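You operate a simulated robot arm through the tools that you are given. There is no shell and no other tool. Be economical: measure what you need, move in short steps, check, and stop when the job is done.

You are at the controls of a simulated two-armed robot. One attempt, no reset.

Task
Put one of the number blocks from the number 1 bench on the shelf under the number 11 bench. Then take the rubber mallet on the number 1 bench and put it away on the shelf under the number 11 bench. Then fetch the white-banded size three tube and stand it on the free patch behind the two trays. Then fetch the blue pole and stand it on the number 8 bench. Then fetch the red tape roll and set it on the free patch behind the two trays. Then open the number one parts drawer, take the size four white plug from the inside of number one parts drawer and put it on top of the ring box on the number 2 bench, then shut the drawer. Then lift the side gate open. Do these in the order given. Set down upright: white-banded size three tube, blue pole, size four white plug.
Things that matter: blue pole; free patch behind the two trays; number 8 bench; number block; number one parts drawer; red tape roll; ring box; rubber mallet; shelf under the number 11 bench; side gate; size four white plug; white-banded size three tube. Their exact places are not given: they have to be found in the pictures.

The check looks at the end state, three seconds after you hand in, the way a careful person would. Anything else that was tipped, shoved, dropped, spilled or broken makes it a failure.

Robot
Two 6-joint arms with three-finger grippers on one trunk, on a base that drives. Base frame: it is fixed to the floor where the robot stands at the start and does not move with it; the origin is under the middle of the robot, x ahead of it, y to its left, z up. Units: m, degrees, N and s.
The left shoulder is at the start at [0.021, 0.17, 1.506], the right one opposite. Places, roughly: blue pole [-3, 0, 0.75]; free patch behind the two trays (26x24 cm) [-4.5, -2.28, 0.8]; number 8 bench [-2.4, 4.1, 0.8]; number block [1, 0, 0.75]; number one parts drawer [-2, 0.1, 0.6]; red tape roll (6x6x4 cm) [-2.6, -0.5, 0.8]; ring box [1, 2, 0.75]; rubber mallet (26x9x5 cm) [1.8, -0.1, 0.8]; shelf under the number 11 bench [-2.1, 0.2, 0.2]; side gate [3.5, 6.7, 0.3]; size four white plug [-2, 0.25, 0.5]; white-banded size three tube [-3, -0.5, 0.75]. Payload 2.2 kg a hand.
The tool frame of a hand sits at the grasp point between the pads (the TCP): z along the fingers, y along the line on which they close. The tips reach 0.025 m beyond it. The gripper opens to 0.104 m. The gripper's body begins 0.074 m behind the TCP.
Orientation is that of the tool frame in the base frame, as a unit quaternion [w, x, y, z]. With the fingers straight down and closing along the base's y, the tool's x points along the base's -x, its y along +y and its z along -z.

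Tools
- The arms move only by the tool step_arm. It takes "left_commands", "right_commands" or both (then of equal length, played together; a hand with none holds still); each is a list that holds one entry, the list of rows, each a list of 7 numbers: the closure, from 0 (fully open) to 1 (shut), then the shift along the base's x, y, z in m, then the turn, a rotation vector about the base's x, y, z in degrees. In form: [[[jaw, dx, dy, dz, wx, wy, wz], ...]]. A call has 1 to 20 rows; each row shifts and turns the commanded pose from where the row before left it. Each row takes 0.2 s and may step no farther than 0.05 m and 8.6 degrees from the row before; otherwise, or with a gripper value out of range, the whole call is refused. Where a pose cannot be reached the arm comes as near as it can. A force on the tool above 40 N (or 10 N above the force at the start of the call, whichever is more), or a blocked arm, ends the call early, and 0.2 s more pass. The fingers move at their own pace and stop on an object; they squeeze with about 35 N. The grip force told is the motor's: it shows also when the fingers shut on nothing. Time passes only in rows, and 0.2 s behind the last, so rows that do not move let the fingers close. The reply holds the time, the measured pose of the TCP, the force on the tool along the base axes, the opening and the grip force, in the units named above and with some noise, with the torque about the TCP (base axes, N m) and any sound that the robot's microphone picked up.
- Cameras (640 x 400 px; columns grow to the right, rows downward): "scene" is now at [0.1601, -0.0192, 1.4024]; the picture's right is [-0.20, -0.98, 0.00], its down [-0.53, 0.11, -0.84] and it looks along [0.82, -0.16, -0.54] (base axes); focal length 265 px, centre (320, 200). "left" rides on the left gripper at [0.082, -0.003, -0.104] in its tool frame; the picture's right is [0.04, 1.00, 0.00], its down [-0.75, 0.03, -0.66] and it looks along [-0.66, 0.03, 0.75] (tool axes); focal length 256 px, centre (320, 200). "right" rides on the right gripper at [0.082, 0.003, -0.104] in its tool frame; the picture's right is [-0.04, 1.00, 0.00], its down [-0.75, -0.03, -0.66] and it looks along [-0.66, -0.03, 0.75] (tool axes); focal length 256 px, centre (320, 200).
- get_image(camera): a new picture of that camera. No time passes.
- raise_lower(by): slides the trunk up (or, below 0, down) by that many m; the arms and the scene camera ride with it, the base frame stays. It gives what a move gives, with no picture.
- steer(legs): drives the robot by 1 to 6 legs, each [ahead, left, turn to the left] in m, m and degrees, along the robot's own axes; the way and the turn of a leg run together, so that a leg with both is an arc; at most 1.5 m and 180 degrees a leg. The arms and the cameras ride along, it lands a little off, and it stops where it bumps. It gives what a move gives.
- aim_head(pan, tilt): turns the head with the scene camera to pan (to the left, within 60 degrees either way) and tilt (down, from -29 to 69), counted from straight ahead of the robot. It gives what a move gives.
- point_at(camera, pixels): for up to 12 pixels [column, row] of the newest picture of that camera ("zoom" is the newest enlarged one), the place [x, y, z] in the base frame of the surface seen there, good to about 0.002 m. No time passes.
- close_up(camera, box): a new picture of the part [left, top, right, bottom] of that camera's present view, enlarged. No time passes.
- hand_in(): hands the job in; it is judged then, once.

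Work in short steps. Measure before you move; look again where a grasp or a placing could have gone wrong, and mend it. You have 145 turns and 182 pictures in all, those below and enlarged ones among them. Open the grippers and draw the arms clear of the work before you hand the job in, unless the task says otherwise.

The tools are called after "Request:" as a command line: name --argument value ..., lists and objects as JSON in quotes. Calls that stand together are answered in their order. step_arm: Moves the arms, as the interface text tells. Its arguments: {"type":"object","properties":{"left_commands":{"type":"array","items":{"type":"array","items":{"type":"array","items":{"type":"number"}}}},"right_commands":{"type":"array","items":{"type":"array","items":{"type":"array","items":{"type":"number"}}}}},"required":[]} The other tools are called the same way: raise_lower (by) slides the trunk up or down; steer (legs) drives the base; aim_head (pan, tilt) turns the head that bears the scene camera; get_image (camera) takes a picture; point_at (camera, pixels) gives the place of the surface under pixels of a picture; close_up (camera, box) takes an enlarged picture of a part of a camera's view; hand_in () hands the job in.

At the start:

```text
t: 0.0
left_tool_pos: [0.6047, 0.1563, 1.1161]
left_tool_rot: [0.0, 0.0, 1.0, 0.0]
left_force: [0.0, -0.1, 0.5]
left_wrist_torque: [0.02, -0.01, -0.01]
left_width: 0.104
left_gripper_force: 0.1
right_tool_pos: [0.4528, -0.315, 1.0822]
right_tool_rot: [0.0, 0.001, 1.0, 0.0]
right_force: [0.0, -0.6, 1.2]
right_wrist_torque: [0.0, -0.01, 0.0]
right_width: 0.1038
right_gripper_force: 0.1
trunk travel left (down, up): [-0.698, 0.044]
robot x, y, heading: [0.0022, -0.0034, -0.1]
head pan, tilt: [-11.2, 33.0]
```

scene: 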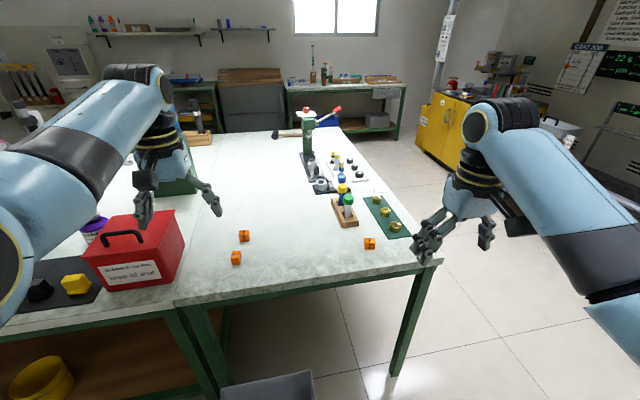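
right: 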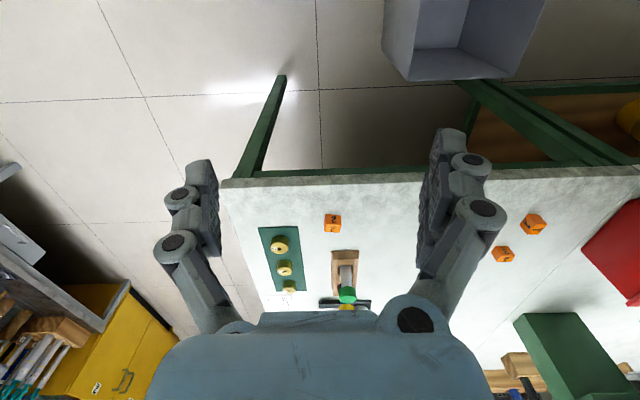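
left: 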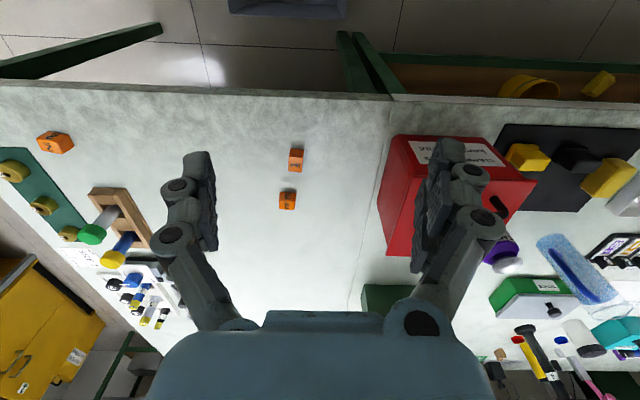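

The scene shows three orange number blocks on the near bench: (244,236), (236,257) and (369,243). I'll measure them, the bench edge and the mallet.

Request:
point_at --camera "scene" --pixels '[[244, 234], [236, 256], [369, 242], [175, 305], [400, 268], [285, 133], [305, 130], [325, 112], [336, 108], [346, 220], [300, 230], [270, 385]]'

Request:
close_up --camera "scene" --box '[220, 80, 420, 280]'

```text
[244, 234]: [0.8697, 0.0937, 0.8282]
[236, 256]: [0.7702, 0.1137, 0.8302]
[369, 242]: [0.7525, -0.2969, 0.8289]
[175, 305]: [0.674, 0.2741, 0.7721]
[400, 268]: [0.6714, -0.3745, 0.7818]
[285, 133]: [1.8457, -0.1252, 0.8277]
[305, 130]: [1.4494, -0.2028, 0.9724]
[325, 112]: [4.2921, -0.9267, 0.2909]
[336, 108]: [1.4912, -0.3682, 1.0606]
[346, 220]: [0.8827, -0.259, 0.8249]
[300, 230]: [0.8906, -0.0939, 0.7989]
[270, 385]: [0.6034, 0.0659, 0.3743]
```

```text
2.00 times, centred on (320, 180) of scene
```

zoom: 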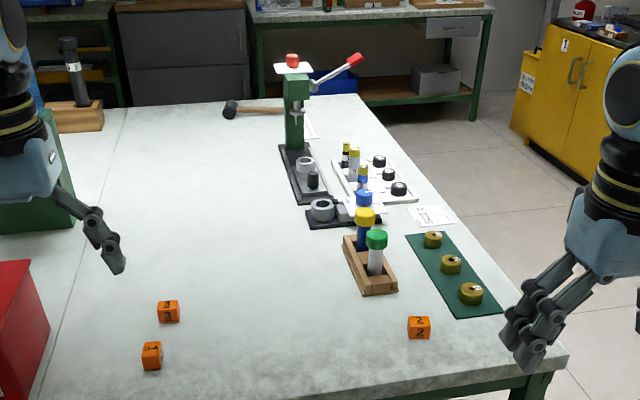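

Blocks lie at z≈0.82 and the mallet lies far away at x≈1.85. I'll survey left and right with the head before moving.

Request:
aim_head --pan 60 --tilt 20

Request:
get_image --camera "scene"

Request:
aim_head --pan -60 --tilt 20

Request:
get_image --camera "scene"

Request:
aim_head --pan 0 --tilt 60

Request:
get_image --camera "scene"

```text
t: 1.4
left_tool_pos: [0.6037, 0.1564, 1.1152]
left_tool_rot: [0.0, 0.0, 1.0, -0.001]
left_force: [-0.4, 0.4, 0.0]
left_wrist_torque: [0.0, 0.03, -0.01]
left_width: 0.1037
left_gripper_force: 0.0
right_tool_pos: [0.453, -0.3149, 1.0824]
right_tool_rot: [0.0, 0.0, 1.0, 0.0]
right_force: [-0.1, 0.3, -0.1]
right_wrist_torque: [-0.01, 0.01, -0.04]
right_width: 0.104
right_gripper_force: 0.1
trunk travel left (down, up): [-0.698, 0.044]
robot x, y, heading: [0.0026, -0.0004, -0.0]
head pan, tilt: [60.0, 20.0]
```

```text
177 pictures are left
```

scene: 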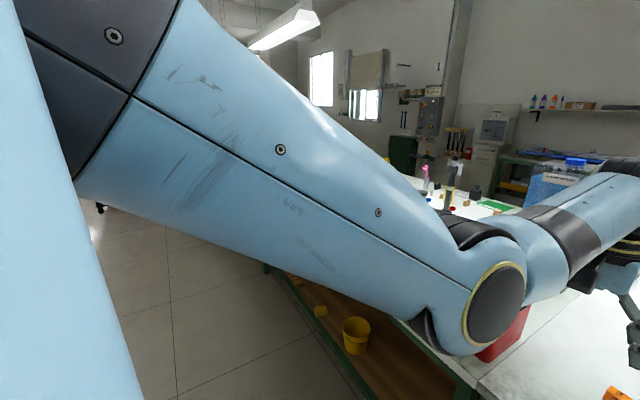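

```text
t: 3.4
left_tool_pos: [0.6043, 0.1582, 1.1165]
left_tool_rot: [0.0, 0.0, 1.0, 0.0]
left_force: [0.4, -0.3, -0.5]
left_wrist_torque: [-0.02, 0.02, -0.04]
left_width: 0.1037
left_gripper_force: 0.0
right_tool_pos: [0.4527, -0.3148, 1.0824]
right_tool_rot: [0.0, 0.0, 1.0, -0.001]
right_force: [0.2, 0.1, -0.8]
right_wrist_torque: [0.0, 0.0, 0.02]
right_width: 0.1043
right_gripper_force: 0.1
trunk travel left (down, up): [-0.698, 0.044]
robot x, y, heading: [0.0043, 0.0045, 0.1]
head pan, tilt: [-60.0, 20.0]
```

```text
176 pictures are left
```

scene: 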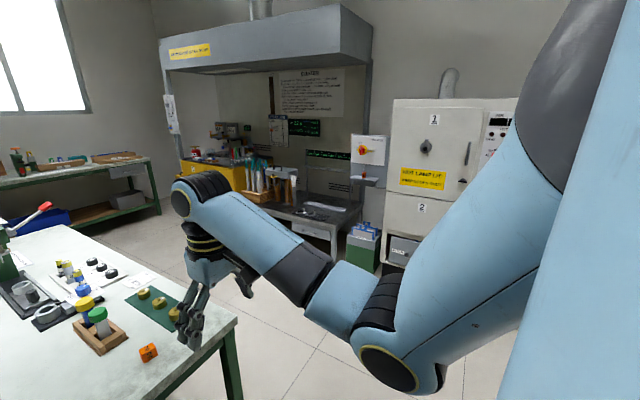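

```text
t: 4.7
left_tool_pos: [0.6049, 0.1581, 1.116]
left_tool_rot: [-0.001, -0.001, 1.0, 0.0]
left_force: [0.6, 0.2, 0.1]
left_wrist_torque: [0.01, -0.02, -0.03]
left_width: 0.1039
left_gripper_force: 0.1
right_tool_pos: [0.4527, -0.3141, 1.0826]
right_tool_rot: [0.0, -0.001, 1.0, 0.001]
right_force: [0.0, 0.3, 0.7]
right_wrist_torque: [-0.01, -0.03, -0.02]
right_width: 0.1041
right_gripper_force: 0.1
trunk travel left (down, up): [-0.698, 0.044]
robot x, y, heading: [-0.0025, -0.0022, -0.0]
head pan, tilt: [0.0, 60.0]
```

```text
175 pictures are left
```

scene: 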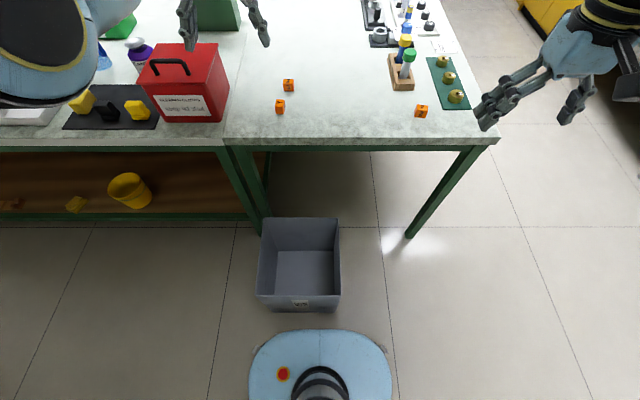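

A floor bin stands right in front of the base at (300,265); the base front is at (320,332). I'll measure these and the benches' corners.

Request:
point_at --camera "scene" --pixels '[[320, 332], [262, 350], [385, 350], [297, 310], [338, 296], [258, 290], [280, 104], [288, 82], [421, 108], [495, 142], [225, 150], [410, 236]]'

Request:
raise_lower --by -0.25

Request:
get_image --camera "left"

```text
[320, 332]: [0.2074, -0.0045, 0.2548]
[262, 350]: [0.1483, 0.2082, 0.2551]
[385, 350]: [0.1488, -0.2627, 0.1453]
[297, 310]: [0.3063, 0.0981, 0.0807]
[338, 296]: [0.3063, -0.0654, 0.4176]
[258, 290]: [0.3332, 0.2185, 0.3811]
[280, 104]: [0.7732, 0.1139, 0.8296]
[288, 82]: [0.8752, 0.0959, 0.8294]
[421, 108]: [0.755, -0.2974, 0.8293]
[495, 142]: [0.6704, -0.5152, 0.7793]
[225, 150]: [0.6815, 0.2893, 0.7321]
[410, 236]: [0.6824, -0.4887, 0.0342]
```

```text
t: 7.3
left_tool_pos: [0.6036, 0.1562, 0.866]
left_tool_rot: [0.0, 0.0, 1.0, 0.0]
left_force: [0.2, -0.1, 0.4]
left_wrist_torque: [-0.01, 0.0, 0.0]
left_width: 0.1043
left_gripper_force: 0.1
right_tool_pos: [0.4525, -0.3144, 0.8331]
right_tool_rot: [0.0, 0.0, 1.0, 0.0]
right_force: [-0.4, -0.3, 0.1]
right_wrist_torque: [-0.01, 0.0, 0.01]
right_width: 0.1041
right_gripper_force: 0.0
trunk travel left (down, up): [-0.448, 0.294]
robot x, y, heading: [-0.0005, 0.0007, -0.1]
head pan, tilt: [0.0, 60.0]
```

```text
174 pictures are left
```

left: 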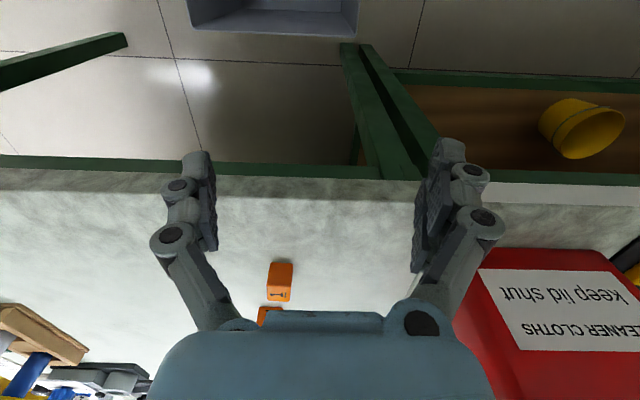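

The TCP can stay upright above bench height here, and block 1 at (0.773,0.114) might be in left reach. I test this at a safe height.

Request:
step_arm --left_commands '[[[0, 0, 0, 0.03, 0, 0, 0], [0, 0.04, -0.01, 0.02, 0, 0, 0], [0, 0.045, -0.01, 0, 0, 0, 0], [0, 0.045, -0.01, 0, 0, 0, 0], [0, 0.04, -0.012, 0, 0, 0, 0], [0, 0, 0, 0, 0, 0, 0]]]'

Request:
get_image --camera "left"

```text
t: 8.7
left_tool_pos: [0.6729, 0.1433, 0.9189]
left_tool_rot: [0.0, 0.001, 1.0, 0.0]
left_force: [0.9, -0.6, -0.4]
left_wrist_torque: [0.02, 0.0, 0.04]
left_width: 0.1039
left_gripper_force: 0.1
left hand out of reach, approached as far as the arm can: row 3, 4, 5
right_tool_pos: [0.4519, -0.3143, 0.8322]
right_tool_rot: [0.0, 0.0, 1.0, 0.0]
right_force: [0.4, 0.5, -0.5]
right_wrist_torque: [-0.02, 0.0, -0.01]
right_width: 0.1041
right_gripper_force: 0.1
trunk travel left (down, up): [-0.448, 0.294]
robot x, y, heading: [-0.0002, 0.0034, 0.2]
head pan, tilt: [0.0, 60.0]
```

```text
173 pictures are left
```

left: 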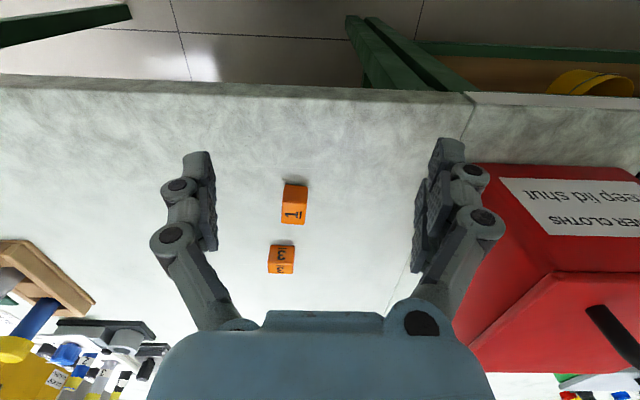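

Out of reach from here, so I'll retract the left hand, step the base right past the bin and forward, and take block 2 (0.755,-0.297) with the left hand.

Request:
step_arm --left_commands '[[[0, -0.05, 0, 0, 0, 0, 0], [0, -0.05, 0, 0, 0, 0, 0], [0, -0.05, 0, 0, 0, 0, 0], [0, -0.04, 0, 0, 0, 0, 0]]]'

Request:
steer --legs '[[0, -0.47, 0], [0.2, 0, 0]]'

Request:
get_image --camera "left"

Request:
get_image --camera "scene"

```text
t: 9.9
left_tool_pos: [0.5255, 0.1564, 0.8901]
left_tool_rot: [0.019, -0.012, 1.0, 0.022]
left_force: [0.5, -0.7, -0.7]
left_wrist_torque: [-0.01, -0.03, -0.01]
left_width: 0.1042
left_gripper_force: 0.2
left hand out of reach, approached as far as the arm can: row 3, 4
right_tool_pos: [0.4527, -0.3144, 0.8325]
right_tool_rot: [0.0, 0.0, 1.0, -0.001]
right_force: [1.0, 0.7, 0.3]
right_wrist_torque: [-0.05, -0.02, 0.02]
right_width: 0.1043
right_gripper_force: 0.1
trunk travel left (down, up): [-0.448, 0.294]
robot x, y, heading: [0.0013, -0.0004, -0.1]
head pan, tilt: [0.0, 60.0]
stopped in row 4 (left hand): the arm was blocked; the commanded pose is now the measured one
```

```text
t: 13.9
left_tool_pos: [0.7206, -0.3072, 0.8877]
left_tool_rot: [0.018, -0.012, 1.0, 0.022]
left_force: [0.0, -0.2, -0.6]
left_wrist_torque: [-0.02, 0.05, -0.03]
left_width: 0.1039
left_gripper_force: 0.0
right_tool_pos: [0.6501, -0.7779, 0.8326]
right_tool_rot: [0.0, -0.001, 1.0, 0.0]
right_force: [1.2, -0.6, 0.1]
right_wrist_torque: [0.0, 0.01, -0.01]
right_width: 0.1041
right_gripper_force: 0.0
trunk travel left (down, up): [-0.448, 0.294]
robot x, y, heading: [0.1974, -0.4626, 0.1]
head pan, tilt: [0.0, 60.0]
```

```text
172 pictures are left
```

left: 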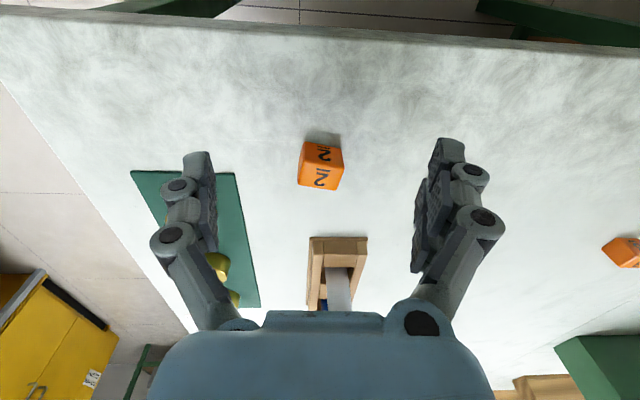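

```text
171 pictures are left
```

scene: 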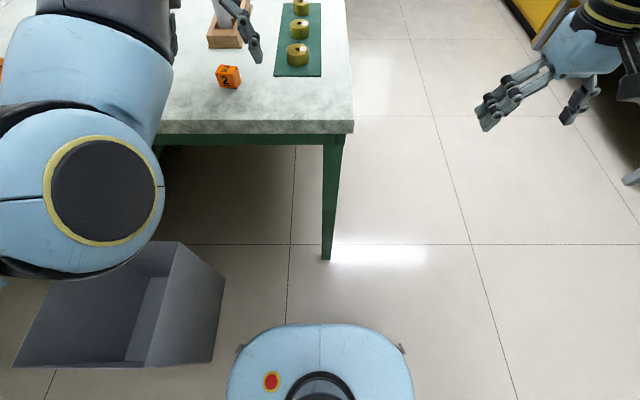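

Left TCP is at (0.721,-0.307,0.888); I move to the block, descend to z≈0.83 (tips just above the 0.80 top), and close.

Request:
step_arm --left_commands '[[[0, 0.036, 0.01, 0, 0, 0, 0], [0, 0, 0, -0.03, 0, 0, 0], [0, 0, 0, -0.02, 0, 0, 0], [0, 0, 0, -0.008, 0, 0, 0], [0.5, 0, 0, 0, 0, 0, 0], [1, 0, 0, 0, 0, 0, 0], [1, 0, 0, 0, 0, 0, 0], [1, 0, 0, 0, 0, 0, 0], [1, 0, 0, 0, 0, 0, 0]]]'

Request:
get_image --camera "left"

```text
t: 15.9
left_tool_pos: [0.7561, -0.2946, 0.8292]
left_tool_rot: [0.018, -0.013, 1.0, 0.022]
left_force: [-0.1, 0.1, 0.6]
left_wrist_torque: [-0.01, -0.02, 0.0]
left_width: 0.0332
left_gripper_force: 34.1
right_tool_pos: [0.6474, -0.7776, 0.8327]
right_tool_rot: [0.0, 0.0, 1.0, 0.0]
right_force: [0.3, 0.4, 0.2]
right_wrist_torque: [-0.01, -0.01, -0.02]
right_width: 0.1039
right_gripper_force: 0.1
trunk travel left (down, up): [-0.448, 0.294]
robot x, y, heading: [0.191, -0.4648, -0.2]
head pan, tilt: [0.0, 60.0]
```

```text
170 pictures are left
```

left: 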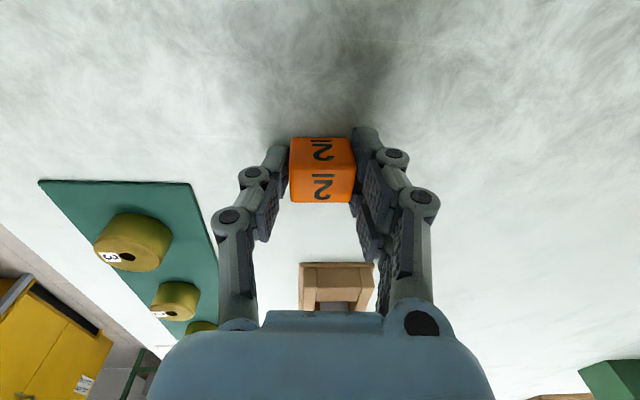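

The block is gripped (width 0.033, 34 N). I lift with the trunk, back off and look for the way along the bench's right side.

Request:
raise_lower --by 0.27

Request:
steer --legs '[[-0.25, 0, 0], [0, -0.65, 0]]'

Request:
aim_head --pan 0 --tilt 30

Request:
get_image --camera "scene"

```text
t: 18.6
left_tool_pos: [0.7562, -0.2972, 1.1002]
left_tool_rot: [0.018, -0.012, 1.0, 0.021]
left_force: [0.6, -0.5, 0.4]
left_wrist_torque: [-0.02, 0.01, -0.01]
left_width: 0.0333
left_gripper_force: 34.6
right_tool_pos: [0.6484, -0.7757, 1.1027]
right_tool_rot: [0.0, 0.0, 1.0, 0.0]
right_force: [-0.2, -0.2, -0.1]
right_wrist_torque: [0.01, 0.02, -0.01]
right_width: 0.1041
right_gripper_force: 0.1
trunk travel left (down, up): [-0.718, 0.024]
robot x, y, heading: [0.1957, -0.4613, -0.1]
head pan, tilt: [0.0, 60.0]
```

```text
t: 23.7
left_tool_pos: [0.505, -0.9523, 1.1006]
left_tool_rot: [0.019, -0.013, 0.999, 0.022]
left_force: [-0.8, -0.5, 0.7]
left_wrist_torque: [0.02, -0.01, 0.04]
left_width: 0.0333
left_gripper_force: 35.4
right_tool_pos: [0.3982, -1.4316, 1.1022]
right_tool_rot: [0.001, -0.001, 1.0, 0.0]
right_force: [0.6, 0.0, -0.2]
right_wrist_torque: [-0.02, 0.06, 0.01]
right_width: 0.1037
right_gripper_force: 0.1
trunk travel left (down, up): [-0.718, 0.024]
robot x, y, heading: [-0.0545, -1.118, 0.0]
head pan, tilt: [0.0, 60.0]
```

```text
t: 24.6
left_tool_pos: [0.5045, -0.9513, 1.1001]
left_tool_rot: [0.018, -0.013, 1.0, 0.021]
left_force: [1.3, 0.0, 0.3]
left_wrist_torque: [0.01, -0.03, -0.01]
left_width: 0.0334
left_gripper_force: 35.2
right_tool_pos: [0.3971, -1.4314, 1.1032]
right_tool_rot: [0.0, -0.001, 1.0, 0.0]
right_force: [-0.8, -0.4, 0.2]
right_wrist_torque: [-0.01, 0.0, 0.0]
right_width: 0.1039
right_gripper_force: 0.2
trunk travel left (down, up): [-0.718, 0.024]
robot x, y, heading: [-0.0555, -1.1164, 0.4]
head pan, tilt: [0.0, 30.0]
```

```text
169 pictures are left
```

scene: 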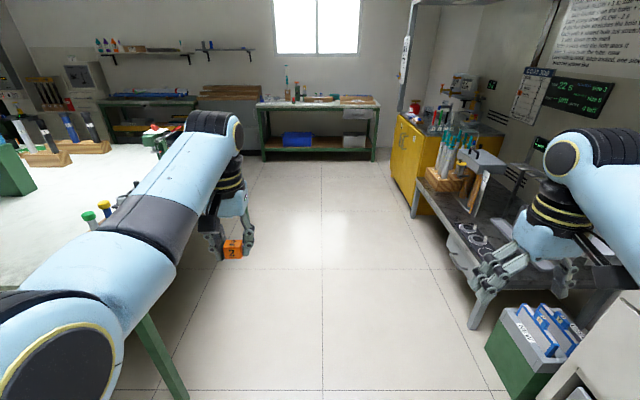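

A grey bench with standing tools is to the right near (470,210), and the right hand could clip it. I measure the free corridor.

Request:
point_at --camera "scene" --pixels '[[478, 295], [413, 195], [425, 180], [398, 165], [488, 345], [513, 310], [452, 145], [370, 155], [430, 212]]'

```text
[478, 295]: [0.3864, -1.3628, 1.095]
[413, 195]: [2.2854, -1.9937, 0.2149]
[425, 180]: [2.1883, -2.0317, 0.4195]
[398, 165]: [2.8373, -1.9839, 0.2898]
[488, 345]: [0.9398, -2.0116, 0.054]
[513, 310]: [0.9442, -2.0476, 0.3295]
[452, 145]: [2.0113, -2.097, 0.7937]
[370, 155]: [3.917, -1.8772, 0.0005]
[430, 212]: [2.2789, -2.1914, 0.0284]
```

The corridor runs y -0.5 to -1.95. I'll go ahead past the bench's far end, turn around to face back, and look at the mallet.

Request:
steer --legs '[[1.5, 0, 0], [1.1, 0, 0], [0, 0, 180]]'

Request:
get_image --camera "scene"

```text
t: 44.7
left_tool_pos: [2.0034, -1.2606, 1.1015]
left_tool_rot: [0.022, 1.0, 0.008, -0.017]
left_force: [-0.6, 0.0, -0.4]
left_wrist_torque: [-0.01, -0.04, 0.0]
left_width: 0.0331
left_gripper_force: 34.9
right_tool_pos: [2.1145, -0.7796, 1.1019]
right_tool_rot: [0.0, 1.0, -0.003, 0.0]
right_force: [0.3, -0.7, -0.5]
right_wrist_torque: [0.04, 0.0, 0.01]
right_width: 0.1042
right_gripper_force: 0.1
trunk travel left (down, up): [-0.718, 0.024]
robot x, y, heading: [2.5659, -1.0996, 179.3]
head pan, tilt: [0.0, 30.0]
```

```text
168 pictures are left
```

scene: 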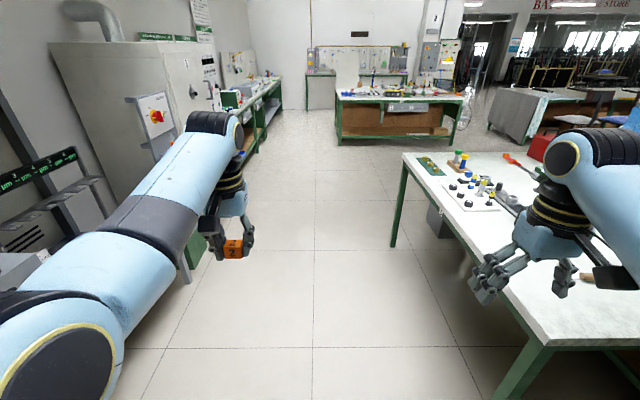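

The mallet is hidden behind the right arm near (605,278). I'll pan right and use the right wrist camera.

Request:
aim_head --pan -35 --tilt 40

Request:
get_image --camera "scene"

Request:
get_image --camera "right"

```text
t: 45.7
left_tool_pos: [2.0035, -1.2606, 1.1002]
left_tool_rot: [0.022, 1.0, 0.007, -0.019]
left_force: [0.4, -0.1, 0.4]
left_wrist_torque: [0.03, -0.03, 0.03]
left_width: 0.0332
left_gripper_force: 35.1
right_tool_pos: [2.114, -0.7793, 1.1031]
right_tool_rot: [0.0, 1.0, -0.004, 0.0]
right_force: [-0.7, -0.1, 0.2]
right_wrist_torque: [0.04, 0.02, 0.02]
right_width: 0.104
right_gripper_force: 0.1
trunk travel left (down, up): [-0.718, 0.024]
robot x, y, heading: [2.5648, -1.0992, 179.4]
head pan, tilt: [-35.0, 40.0]
```

```text
167 pictures are left
```

scene: 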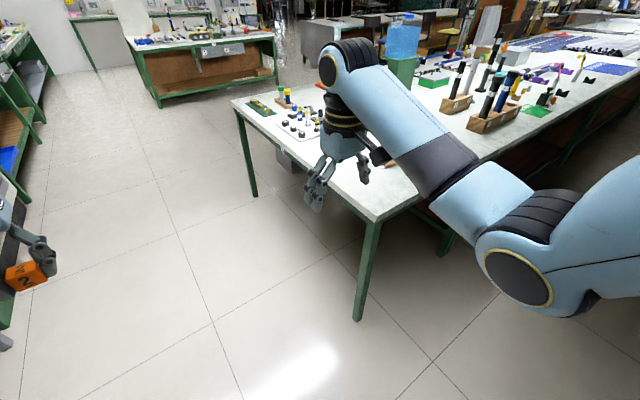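

```text
166 pictures are left
```

right: 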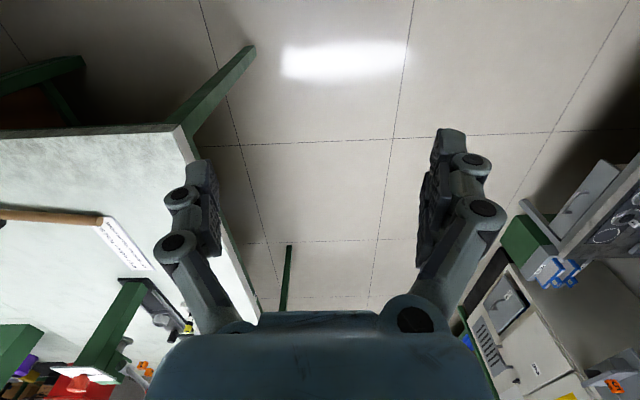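

The right wrist view shows the mallet handle ending at (100,217). I measure it and the bench's near corner (180,128).

Request:
point_at --camera "right" --pixels '[[100, 218], [60, 214], [10, 211], [180, 127], [20, 133], [245, 295], [120, 330]]'

Request:
point_at --camera "scene" --pixels '[[378, 156], [375, 220], [362, 318], [420, 200]]'

```text
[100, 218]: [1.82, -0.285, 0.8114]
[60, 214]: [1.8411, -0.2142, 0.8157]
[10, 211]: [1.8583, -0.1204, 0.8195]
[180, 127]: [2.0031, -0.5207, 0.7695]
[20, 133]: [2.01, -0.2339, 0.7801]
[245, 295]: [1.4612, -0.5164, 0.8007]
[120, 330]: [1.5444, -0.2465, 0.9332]
```

```text
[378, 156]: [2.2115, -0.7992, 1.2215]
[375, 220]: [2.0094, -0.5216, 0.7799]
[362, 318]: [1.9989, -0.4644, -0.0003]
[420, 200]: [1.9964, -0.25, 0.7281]
```

The handle runs from (1.82,-0.285) to (1.858,-0.12) at z≈0.815. I strafe beside the bench end and yaw the right hand by 77° so that it closes across the handle, raising the left hand out of the way.

Request:
steer --legs '[[0, -0.68, 0], [0.2, 0, 0]]'

Request:
step_arm --right_commands '[[[0, 0, 0, 0, 0, 0, 8.5], [0, 0, 0, 0, 0, 0, 8.5], [0, 0, 0, 0, 0, 0, 8.5], [0, 0, 0, 0, 0, 0, 8.5], [0, 0, 0, 0, 0, 0, 8.5], [0, 0, 0, 0, 0, 0, 8.5], [0, 0, 0, 0, 0, 0, 8.5], [0, 0, 0, 0, 0, 0, 8.5], [0, 0, 0, 0, 0, 0, 8.5], [0, 0, 0, 0, 0, 0, 0]]]'

Request:
get_image --camera "right"

Request:
get_image --camera "scene"

```text
t: 50.6
left_tool_pos: [1.8077, -0.5929, 1.1007]
left_tool_rot: [0.022, 1.0, 0.009, -0.018]
left_force: [-0.8, -0.3, -0.3]
left_wrist_torque: [0.01, 0.0, 0.03]
left_width: 0.0335
left_gripper_force: 34.9
right_tool_pos: [1.9186, -0.1113, 1.1015]
right_tool_rot: [0.0, 1.0, -0.002, 0.001]
right_force: [0.3, 0.9, -0.1]
right_wrist_torque: [0.02, 0.0, -0.01]
right_width: 0.1042
right_gripper_force: 0.1
trunk travel left (down, up): [-0.718, 0.024]
robot x, y, heading: [2.371, -0.43, 180.0]
head pan, tilt: [-35.0, 40.0]
```

```text
t: 52.8
left_tool_pos: [1.8093, -0.5924, 1.1014]
left_tool_rot: [0.022, 1.0, 0.008, -0.018]
left_force: [-0.4, -0.2, -0.5]
left_wrist_torque: [0.02, 0.04, 0.02]
left_width: 0.0332
left_gripper_force: 35.0
right_tool_pos: [1.9196, -0.112, 1.1031]
right_tool_rot: [0.0, 0.786, 0.618, 0.0]
right_force: [0.1, 0.2, 0.5]
right_wrist_torque: [0.0, -0.01, 0.0]
right_width: 0.1039
right_gripper_force: 0.1
trunk travel left (down, up): [-0.718, 0.024]
robot x, y, heading: [2.3687, -0.4274, 179.8]
head pan, tilt: [-35.0, 40.0]
```

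```text
165 pictures are left
```

right: 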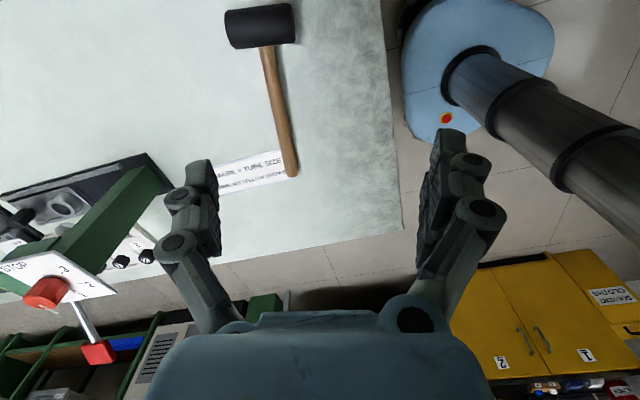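

```text
164 pictures are left
```

scene: 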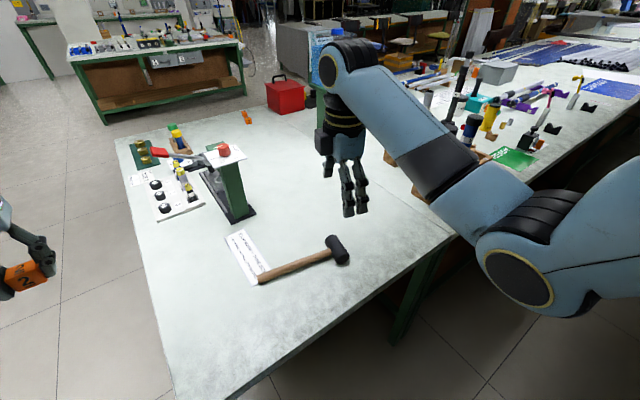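

The whole mallet is visible: head (262,27), handle to (291,172). I measure it for the grasp.

Request:
point_at --camera "right" --pixels '[[226, 28], [295, 24], [262, 14], [265, 46], [268, 60], [274, 90], [280, 120], [286, 150], [292, 172]]'

```text
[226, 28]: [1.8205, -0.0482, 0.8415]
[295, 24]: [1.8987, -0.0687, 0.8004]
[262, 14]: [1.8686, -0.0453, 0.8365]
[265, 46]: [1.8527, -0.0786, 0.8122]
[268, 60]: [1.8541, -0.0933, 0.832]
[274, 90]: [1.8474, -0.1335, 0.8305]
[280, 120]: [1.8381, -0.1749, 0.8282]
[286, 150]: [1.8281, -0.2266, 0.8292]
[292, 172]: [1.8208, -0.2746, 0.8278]
```

Handle top z≈0.83. I align over (1.849,-0.12), add 3° yaw, raise the left hand 0.2, then lower the trunk 0.22.

Request:
step_arm --left_commands '[[[1, 0, 0, 0.05, 0, 0, 0], [1, 0, 0, 0.05, 0, 0, 0], [1, 0, 0, 0.05, 0, 0, 0], [1, 0, 0, 0.05, 0, 0, 0]]]' --right_commands '[[[0, -0.035, -0.004, 0, 0, 0, 3], [0, -0.035, -0.004, 0, 0, 0, 0], [0, 0, 0, 0, 0, 0, 0], [0, 0, 0, 0, 0, 0, 0]]]'

Request:
raise_lower --by -0.22

Request:
get_image --camera "right"

```text
t: 53.8
left_tool_pos: [1.7554, -0.5816, 1.2562]
left_tool_rot: [0.022, 1.0, 0.008, -0.018]
left_force: [0.3, 0.2, -0.8]
left_wrist_torque: [0.0, -0.03, -0.01]
left_width: 0.0332
left_gripper_force: 35.0
left hand out of reach, approached as far as the arm can: row 2, 3, 4
right_tool_pos: [1.8505, -0.1193, 1.1016]
right_tool_rot: [0.001, 0.77, 0.638, 0.0]
right_force: [0.0, 0.3, -1.0]
right_wrist_torque: [-0.02, 0.0, -0.03]
right_width: 0.104
right_gripper_force: 0.1
trunk travel left (down, up): [-0.718, 0.024]
robot x, y, heading: [2.3727, -0.4307, 179.6]
head pan, tilt: [-35.0, 40.0]
```

```text
t: 56.1
left_tool_pos: [1.7532, -0.5812, 1.0307]
left_tool_rot: [0.022, 1.0, 0.01, -0.015]
left_force: [0.2, -0.6, 0.9]
left_wrist_torque: [0.03, 0.0, 0.03]
left_width: 0.0333
left_gripper_force: 34.5
right_tool_pos: [1.8491, -0.1204, 0.8819]
right_tool_rot: [0.0, 0.77, 0.638, 0.0]
right_force: [0.4, -0.5, 0.4]
right_wrist_torque: [-0.01, 0.04, 0.01]
right_width: 0.1041
right_gripper_force: 0.1
trunk travel left (down, up): [-0.498, 0.244]
robot x, y, heading: [2.3742, -0.4301, 179.6]
head pan, tilt: [-35.0, 40.0]
```

```text
163 pictures are left
```

right: 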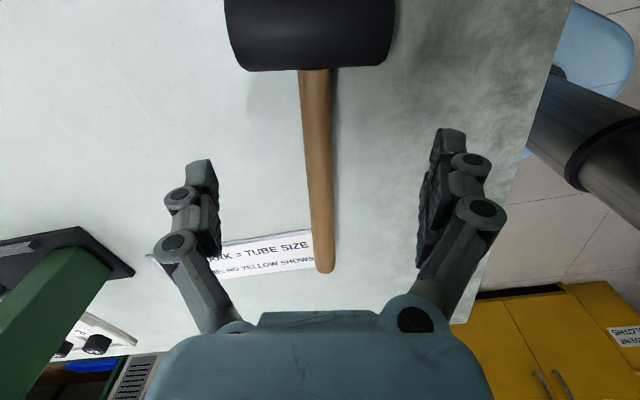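

The handle is centred between the fingers. I descend 0.053 and close.

Request:
step_arm --right_commands '[[[0, 0, 0, -0.03, 0, 0, 0], [0, 0, 0, -0.018, 0, 0, 0], [0, 0, 0, -0.005, 0, 0, 0], [0.5, 0, 0, 0, 0, 0, 0], [1, 0, 0, 0, 0, 0, 0], [1, 0, 0, 0, 0, 0, 0], [1, 0, 0, 0, 0, 0, 0], [1, 0, 0, 0, 0, 0, 0], [1, 0, 0, 0.03, 0, 0, 0], [1, 0, 0, 0.05, 0, 0, 0]]]'

Request:
get_image --camera "right"

```text
t: 58.3
left_tool_pos: [1.754, -0.5824, 1.031]
left_tool_rot: [0.022, 1.0, 0.01, -0.015]
left_force: [-0.6, 1.0, -0.2]
left_wrist_torque: [-0.02, 0.01, -0.02]
left_width: 0.0333
left_gripper_force: 34.5
right_tool_pos: [1.85, -0.1205, 0.9103]
right_tool_rot: [0.001, 0.77, 0.638, 0.001]
right_force: [0.6, 0.8, -1.9]
right_wrist_torque: [-0.03, 0.02, 0.0]
right_width: 0.0202
right_gripper_force: 35.3
trunk travel left (down, up): [-0.498, 0.244]
robot x, y, heading: [2.3696, -0.4288, 179.6]
head pan, tilt: [-35.0, 40.0]
```

```text
162 pictures are left
```

right: 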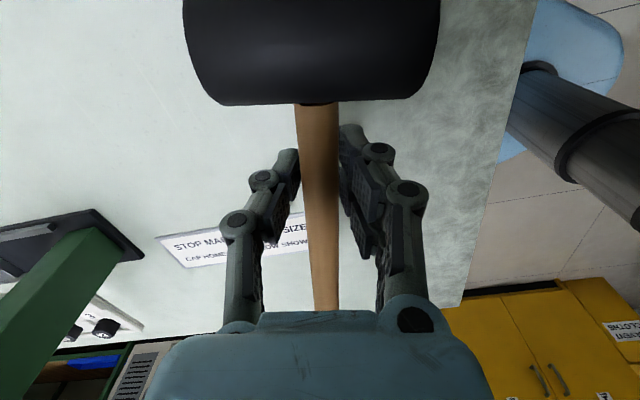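

Mallet held. I raise the trunk, back off, and drive down the corridor toward the bench at x≈-2, then look.

Request:
raise_lower --by 0.22

Request:
steer --legs '[[-0.2, 0, 0], [0, 0.67, 0], [1.5, 0, 0], [1.5, 0, 0], [0.2, 0, 0]]'

Request:
aim_head --pan -25 --tilt 30

Request:
get_image --camera "scene"

```text
t: 60.7
left_tool_pos: [1.7537, -0.5821, 1.2507]
left_tool_rot: [0.022, 1.0, 0.01, -0.014]
left_force: [-0.4, 0.3, 0.1]
left_wrist_torque: [-0.01, 0.0, 0.02]
left_width: 0.0335
left_gripper_force: 35.4
right_tool_pos: [1.8489, -0.1198, 1.1296]
right_tool_rot: [0.001, 0.77, 0.638, 0.0]
right_force: [-0.2, 0.4, -1.1]
right_wrist_torque: [0.0, 0.0, -0.06]
right_width: 0.0199
right_gripper_force: 35.2
trunk travel left (down, up): [-0.718, 0.024]
robot x, y, heading: [2.3662, -0.4289, 179.8]
head pan, tilt: [-35.0, 40.0]
```

```text
t: 80.7
left_tool_pos: [-1.2117, -1.1711, 1.2499]
left_tool_rot: [0.021, 1.0, -0.002, -0.015]
left_force: [0.0, 0.8, 0.1]
left_wrist_torque: [-0.04, -0.06, 0.0]
left_width: 0.0334
left_gripper_force: 34.7
right_tool_pos: [-1.1062, -0.7125, 1.1285]
right_tool_rot: [0.001, 0.777, 0.629, 0.001]
right_force: [-0.3, -0.5, -3.1]
right_wrist_torque: [-0.01, 0.0, 0.0]
right_width: 0.0194
right_gripper_force: 34.9
trunk travel left (down, up): [-0.718, 0.024]
robot x, y, heading: [-0.5905, -1.0345, 178.4]
head pan, tilt: [-35.0, 40.0]
```

```text
t: 81.4
left_tool_pos: [-1.2121, -1.1719, 1.2493]
left_tool_rot: [0.022, 1.0, -0.001, -0.014]
left_force: [-0.4, 0.4, 0.2]
left_wrist_torque: [-0.02, 0.01, 0.0]
left_width: 0.0333
left_gripper_force: 34.7
right_tool_pos: [-1.1064, -0.7112, 1.1281]
right_tool_rot: [0.001, 0.777, 0.629, 0.001]
right_force: [0.0, 0.0, -3.8]
right_wrist_torque: [-0.02, 0.01, -0.02]
right_width: 0.0196
right_gripper_force: 34.8
trunk travel left (down, up): [-0.718, 0.024]
robot x, y, heading: [-0.5971, -1.0305, 178.3]
head pan, tilt: [-25.0, 30.0]
```

```text
161 pictures are left
```

scene: 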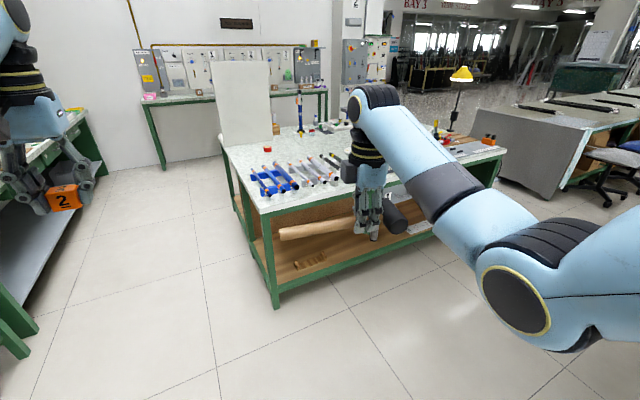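

The bench with its low wooden shelf lies ahead-right. I measure the shelf and bench edges.

Request:
point_at --camera "scene" --pixels '[[275, 303], [275, 285], [300, 280], [350, 245], [262, 212], [262, 222], [420, 238], [505, 150], [300, 200], [330, 200], [300, 255], [240, 245]]'

Request:
close_up --camera "scene" --box '[210, 80, 530, 280]'

```text
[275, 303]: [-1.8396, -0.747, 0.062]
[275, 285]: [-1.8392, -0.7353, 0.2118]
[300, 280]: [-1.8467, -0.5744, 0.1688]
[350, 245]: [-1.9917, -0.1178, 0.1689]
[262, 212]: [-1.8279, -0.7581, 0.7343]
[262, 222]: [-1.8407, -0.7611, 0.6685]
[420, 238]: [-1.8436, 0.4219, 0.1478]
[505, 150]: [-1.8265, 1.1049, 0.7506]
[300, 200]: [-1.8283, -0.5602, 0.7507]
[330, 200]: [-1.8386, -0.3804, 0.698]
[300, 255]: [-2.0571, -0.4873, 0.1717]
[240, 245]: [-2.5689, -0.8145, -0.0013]
```

```text
2.00 times, centred on (370, 180) of scene
```

zoom: 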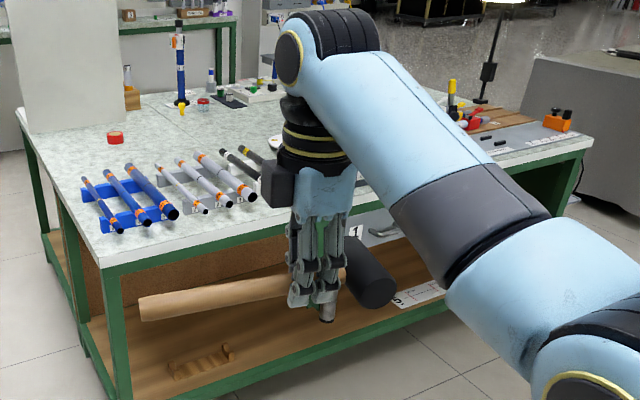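

Bench 11's front edge is at x≈-1.83, y from -0.76 to 1.1, with the shelf top at z≈0.17. I'll strafe in front of it and look at the shelf and drawer.

Request:
steer --legs '[[0, -0.95, 1.7], [0.25, 0, 0]]'

Request:
raise_lower --by -0.4

Request:
aim_head --pan 0 --tilt 30

Request:
get_image --camera "scene"

```text
t: 87.8
left_tool_pos: [-1.4459, -0.2289, 1.2498]
left_tool_rot: [0.022, 1.0, 0.01, -0.014]
left_force: [0.3, 0.3, -0.7]
left_wrist_torque: [0.02, 0.0, 0.01]
left_width: 0.0332
left_gripper_force: 35.2
right_tool_pos: [-1.351, 0.2316, 1.1291]
right_tool_rot: [0.0, 0.771, 0.637, 0.001]
right_force: [-0.7, 0.1, -1.2]
right_wrist_torque: [-0.02, 0.01, -0.02]
right_width: 0.0193
right_gripper_force: 35.4
trunk travel left (down, up): [-0.718, 0.024]
robot x, y, heading: [-0.8299, -0.0791, 179.6]
head pan, tilt: [-25.0, 30.0]
```

```text
t: 91.6
left_tool_pos: [-1.4436, -0.2297, 0.8012]
left_tool_rot: [0.023, 0.999, 0.008, 0.026]
left_force: [-0.2, 0.3, -0.1]
left_wrist_torque: [0.02, -0.01, 0.02]
left_width: 0.0334
left_gripper_force: 35.0
right_tool_pos: [-1.351, 0.2315, 0.7288]
right_tool_rot: [-0.001, 0.77, 0.638, 0.0]
right_force: [-0.3, 0.2, -1.7]
right_wrist_torque: [0.0, -0.02, 0.04]
right_width: 0.0191
right_gripper_force: 35.1
trunk travel left (down, up): [-0.318, 0.424]
robot x, y, heading: [-0.8319, -0.078, 179.6]
head pan, tilt: [-25.0, 30.0]
```

```text
t: 92.5
left_tool_pos: [-1.4432, -0.2294, 0.8023]
left_tool_rot: [0.023, 0.999, 0.009, 0.025]
left_force: [-0.8, 0.6, 0.1]
left_wrist_torque: [-0.03, -0.03, 0.0]
left_width: 0.0331
left_gripper_force: 34.8
right_tool_pos: [-1.3508, 0.2315, 0.7288]
right_tool_rot: [0.001, 0.77, 0.637, 0.001]
right_force: [-0.2, 0.2, -3.1]
right_wrist_torque: [0.02, 0.03, 0.02]
right_width: 0.0191
right_gripper_force: 34.3
trunk travel left (down, up): [-0.318, 0.424]
robot x, y, heading: [-0.8299, -0.0763, 180.0]
head pan, tilt: [0.0, 30.0]
```

```text
159 pictures are left
```

scene: 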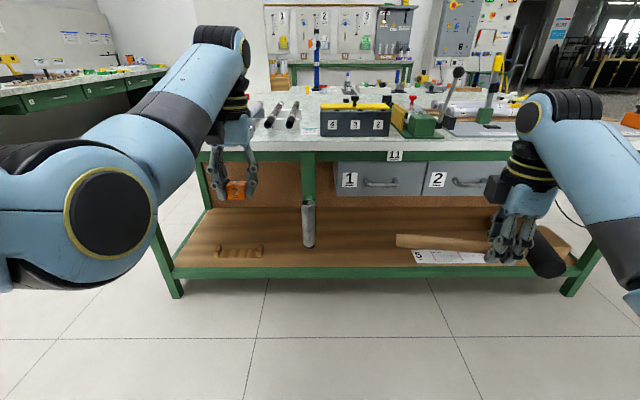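

The shelf holds a wooden rack (238,252), a standing bar (308,222) and a card/label "5" (445,257). I measure these and the drawers.

Request:
point_at --camera "scene" --pixels '[[308, 245], [308, 205], [238, 252], [420, 257], [480, 258], [370, 262], [380, 240], [380, 215], [380, 185], [338, 195], [422, 195], [560, 240]]'

Request:
close_up --camera "scene" --box '[200, 140, 440, 290]'

```text
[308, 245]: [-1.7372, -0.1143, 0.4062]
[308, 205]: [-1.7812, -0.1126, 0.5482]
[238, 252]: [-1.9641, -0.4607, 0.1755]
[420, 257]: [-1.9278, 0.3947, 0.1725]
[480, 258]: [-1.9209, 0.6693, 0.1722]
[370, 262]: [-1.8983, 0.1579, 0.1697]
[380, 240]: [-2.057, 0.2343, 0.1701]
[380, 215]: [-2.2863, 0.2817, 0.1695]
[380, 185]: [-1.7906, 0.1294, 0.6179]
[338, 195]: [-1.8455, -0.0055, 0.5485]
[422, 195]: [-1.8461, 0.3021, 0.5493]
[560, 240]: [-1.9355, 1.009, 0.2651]
```

```text
2.67 times, centred on (320, 215) of scene
```

zoom: 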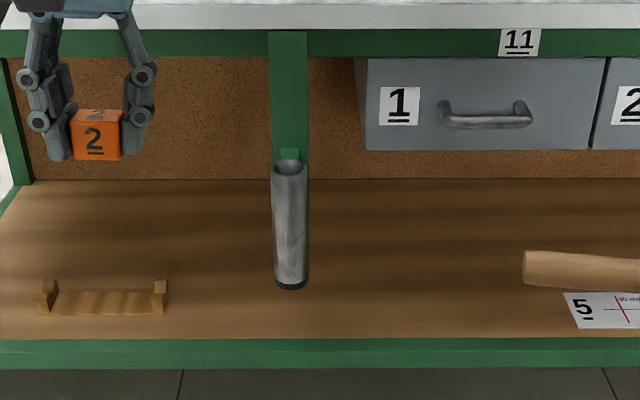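

A holster tube hangs at the front at y≈-0.11; free shelf areas are y -0.35…-0.18 (block) and 0.05…0.35 (mallet). I lower the trunk fully and pitch both tools 42° forward.

Request:
raise_lower --by -0.31

Request:
step_arm --left_commands '[[[1, 0, 0, 0, 0, 8.5, 0], [1, 0, 0, 0, 0, 8.5, 0], [1, 0, 0, 0, 0, 8.5, 0], [1, 0, 0, 0, 0, 8.5, 0], [1, 0, 0, 0, 0, 8.5, 0], [1, 0, 0, 0, 0, 0, 0]]]' --right_commands '[[[1, 0, 0, 0, 0, 8.5, 0], [1, 0, 0, 0, 0, 8.5, 0], [1, 0, 0, 0, 0, 8.5, 0], [1, 0, 0, 0, 0, 8.5, 0], [1, 0, 0, 0, 0, 8.5, 0], [1, 0, 0, 0, 0, 0, 0]]]'

Request:
get_image --camera "scene"

```text
t: 95.6
left_tool_pos: [-1.3774, -0.2297, 0.3024]
left_tool_rot: [0.025, 0.978, 0.004, 0.208]
left_force: [0.4, -0.9, 0.5]
left_wrist_torque: [0.04, -0.02, -0.02]
left_width: 0.0335
left_gripper_force: 34.7
right_tool_pos: [-1.2682, 0.2307, 0.2697]
right_tool_rot: [0.115, 0.758, 0.628, 0.136]
right_force: [0.0, -0.1, -2.1]
right_wrist_torque: [0.01, 0.01, 0.0]
right_width: 0.019
right_gripper_force: 35.5
trunk travel left (down, up): [-0.008, 0.734]
robot x, y, heading: [-0.8288, -0.0791, 179.4]
head pan, tilt: [0.0, 30.0]
```

```text
t: 97.2
left_tool_pos: [-1.3973, -0.2728, 0.3117]
left_tool_rot: [0.064, 0.982, 0.006, -0.18]
left_force: [-0.3, 0.9, 0.3]
left_wrist_torque: [-0.01, 0.01, 0.02]
left_width: 0.0333
left_gripper_force: 35.0
right_tool_pos: [-1.2678, 0.2317, 0.2695]
right_tool_rot: [-0.121, 0.756, 0.627, -0.148]
right_force: [-0.3, 0.1, -2.5]
right_wrist_torque: [-0.03, 0.0, -0.02]
right_width: 0.0191
right_gripper_force: 34.9
trunk travel left (down, up): [-0.008, 0.734]
robot x, y, heading: [-0.8296, -0.0769, 179.7]
head pan, tilt: [0.0, 30.0]
stopped in row 6 (left hand): the arm was blocked; the commanded pose is now the measured one
```

```text
157 pictures are left
```

scene: 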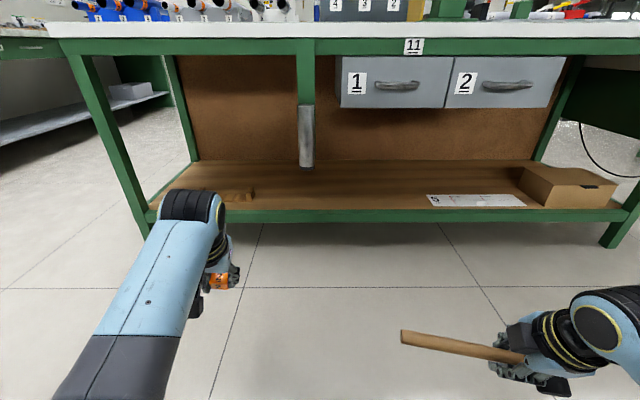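

Tools are now tilted forward about 21°. I check the height of the left wrist links to see if they clear the bench opening, and try tilting the right hand further.

Request:
point_at --camera "scene" --pixels '[[190, 192], [215, 200], [150, 280], [100, 380], [600, 295], [560, 310], [545, 350], [430, 340], [305, 165], [305, 40]]'

Request:
step_arm --right_commands '[[[1, 0, 0, 0, 0, 8.5, 0], [1, 0, 0, 0, 0, 8.5, 0], [1, 0, 0, 0, 0, 0, 0]]]'

```text
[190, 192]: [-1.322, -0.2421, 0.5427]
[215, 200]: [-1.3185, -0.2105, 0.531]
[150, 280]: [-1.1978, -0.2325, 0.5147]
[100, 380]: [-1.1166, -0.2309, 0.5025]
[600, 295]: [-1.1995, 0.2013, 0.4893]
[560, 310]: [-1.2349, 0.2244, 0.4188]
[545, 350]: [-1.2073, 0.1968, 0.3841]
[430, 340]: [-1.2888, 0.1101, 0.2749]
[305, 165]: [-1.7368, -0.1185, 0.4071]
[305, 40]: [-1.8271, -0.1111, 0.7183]
```

```text
t: 98.0
left_tool_pos: [-1.3972, -0.2715, 0.3125]
left_tool_rot: [0.064, 0.982, 0.007, -0.178]
left_force: [-0.7, -0.5, -0.5]
left_wrist_torque: [0.01, 0.0, -0.01]
left_width: 0.0333
left_gripper_force: 35.0
right_tool_pos: [-1.2678, 0.2322, 0.2705]
right_tool_rot: [-0.213, 0.725, 0.602, -0.258]
right_force: [0.3, -0.1, -2.2]
right_wrist_torque: [-0.02, 0.01, 0.0]
right_width: 0.0189
right_gripper_force: 35.3
trunk travel left (down, up): [-0.008, 0.734]
robot x, y, heading: [-0.827, -0.0734, 179.6]
head pan, tilt: [0.0, 30.0]
```

There's ample clearance (forearm tops ≈0.5). I straighten both tools to vertical and bring both TCPs to z≈0.22 before driving in.

Request:
step_arm --left_commands '[[[1, 0, 0.005, -0.02, 2.4, -6.9, 0], [1, 0, 0.005, -0.02, 2.4, -6.9, 0], [1, 0, 0.005, -0.02, 2.4, -6.9, 0], [1, 0, 0.005, -0.02, 0, 0, 0], [1, 0, 0.005, -0.01, 0, 0, 0], [1, 0, 0, 0, 0, 0, 0]]]' --right_commands '[[[1, 0, 0, -0.01, 0, -7.8, 0], [1, 0, 0, -0.01, 0, -7.8, 0], [1, 0, 0, -0.01, 0, -7.8, 0], [1, 0, 0, -0.01, 0, -7.8, 0], [1, 0, 0, -0.01, 0, -7.8, 0], [1, 0, 0, 0, 0, 0, 0]]]'

Request:
get_image --camera "scene"

```text
t: 99.4
left_tool_pos: [-1.396, -0.2464, 0.2204]
left_tool_rot: [0.001, 1.0, 0.006, 0.001]
left_force: [0.4, 0.0, -0.2]
left_wrist_torque: [0.06, -0.02, 0.01]
left_width: 0.0332
left_gripper_force: 34.6
right_tool_pos: [-1.2664, 0.2321, 0.2202]
right_tool_rot: [0.001, 0.77, 0.638, 0.0]
right_force: [0.2, 0.2, -1.8]
right_wrist_torque: [-0.02, 0.04, -0.01]
right_width: 0.0194
right_gripper_force: 34.4
trunk travel left (down, up): [-0.008, 0.734]
robot x, y, heading: [-0.8275, -0.074, 180.1]
head pan, tilt: [0.0, 30.0]
```

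```text
156 pictures are left
```

scene: 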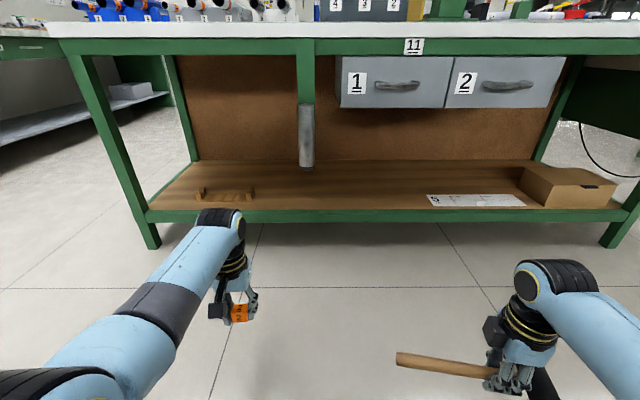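

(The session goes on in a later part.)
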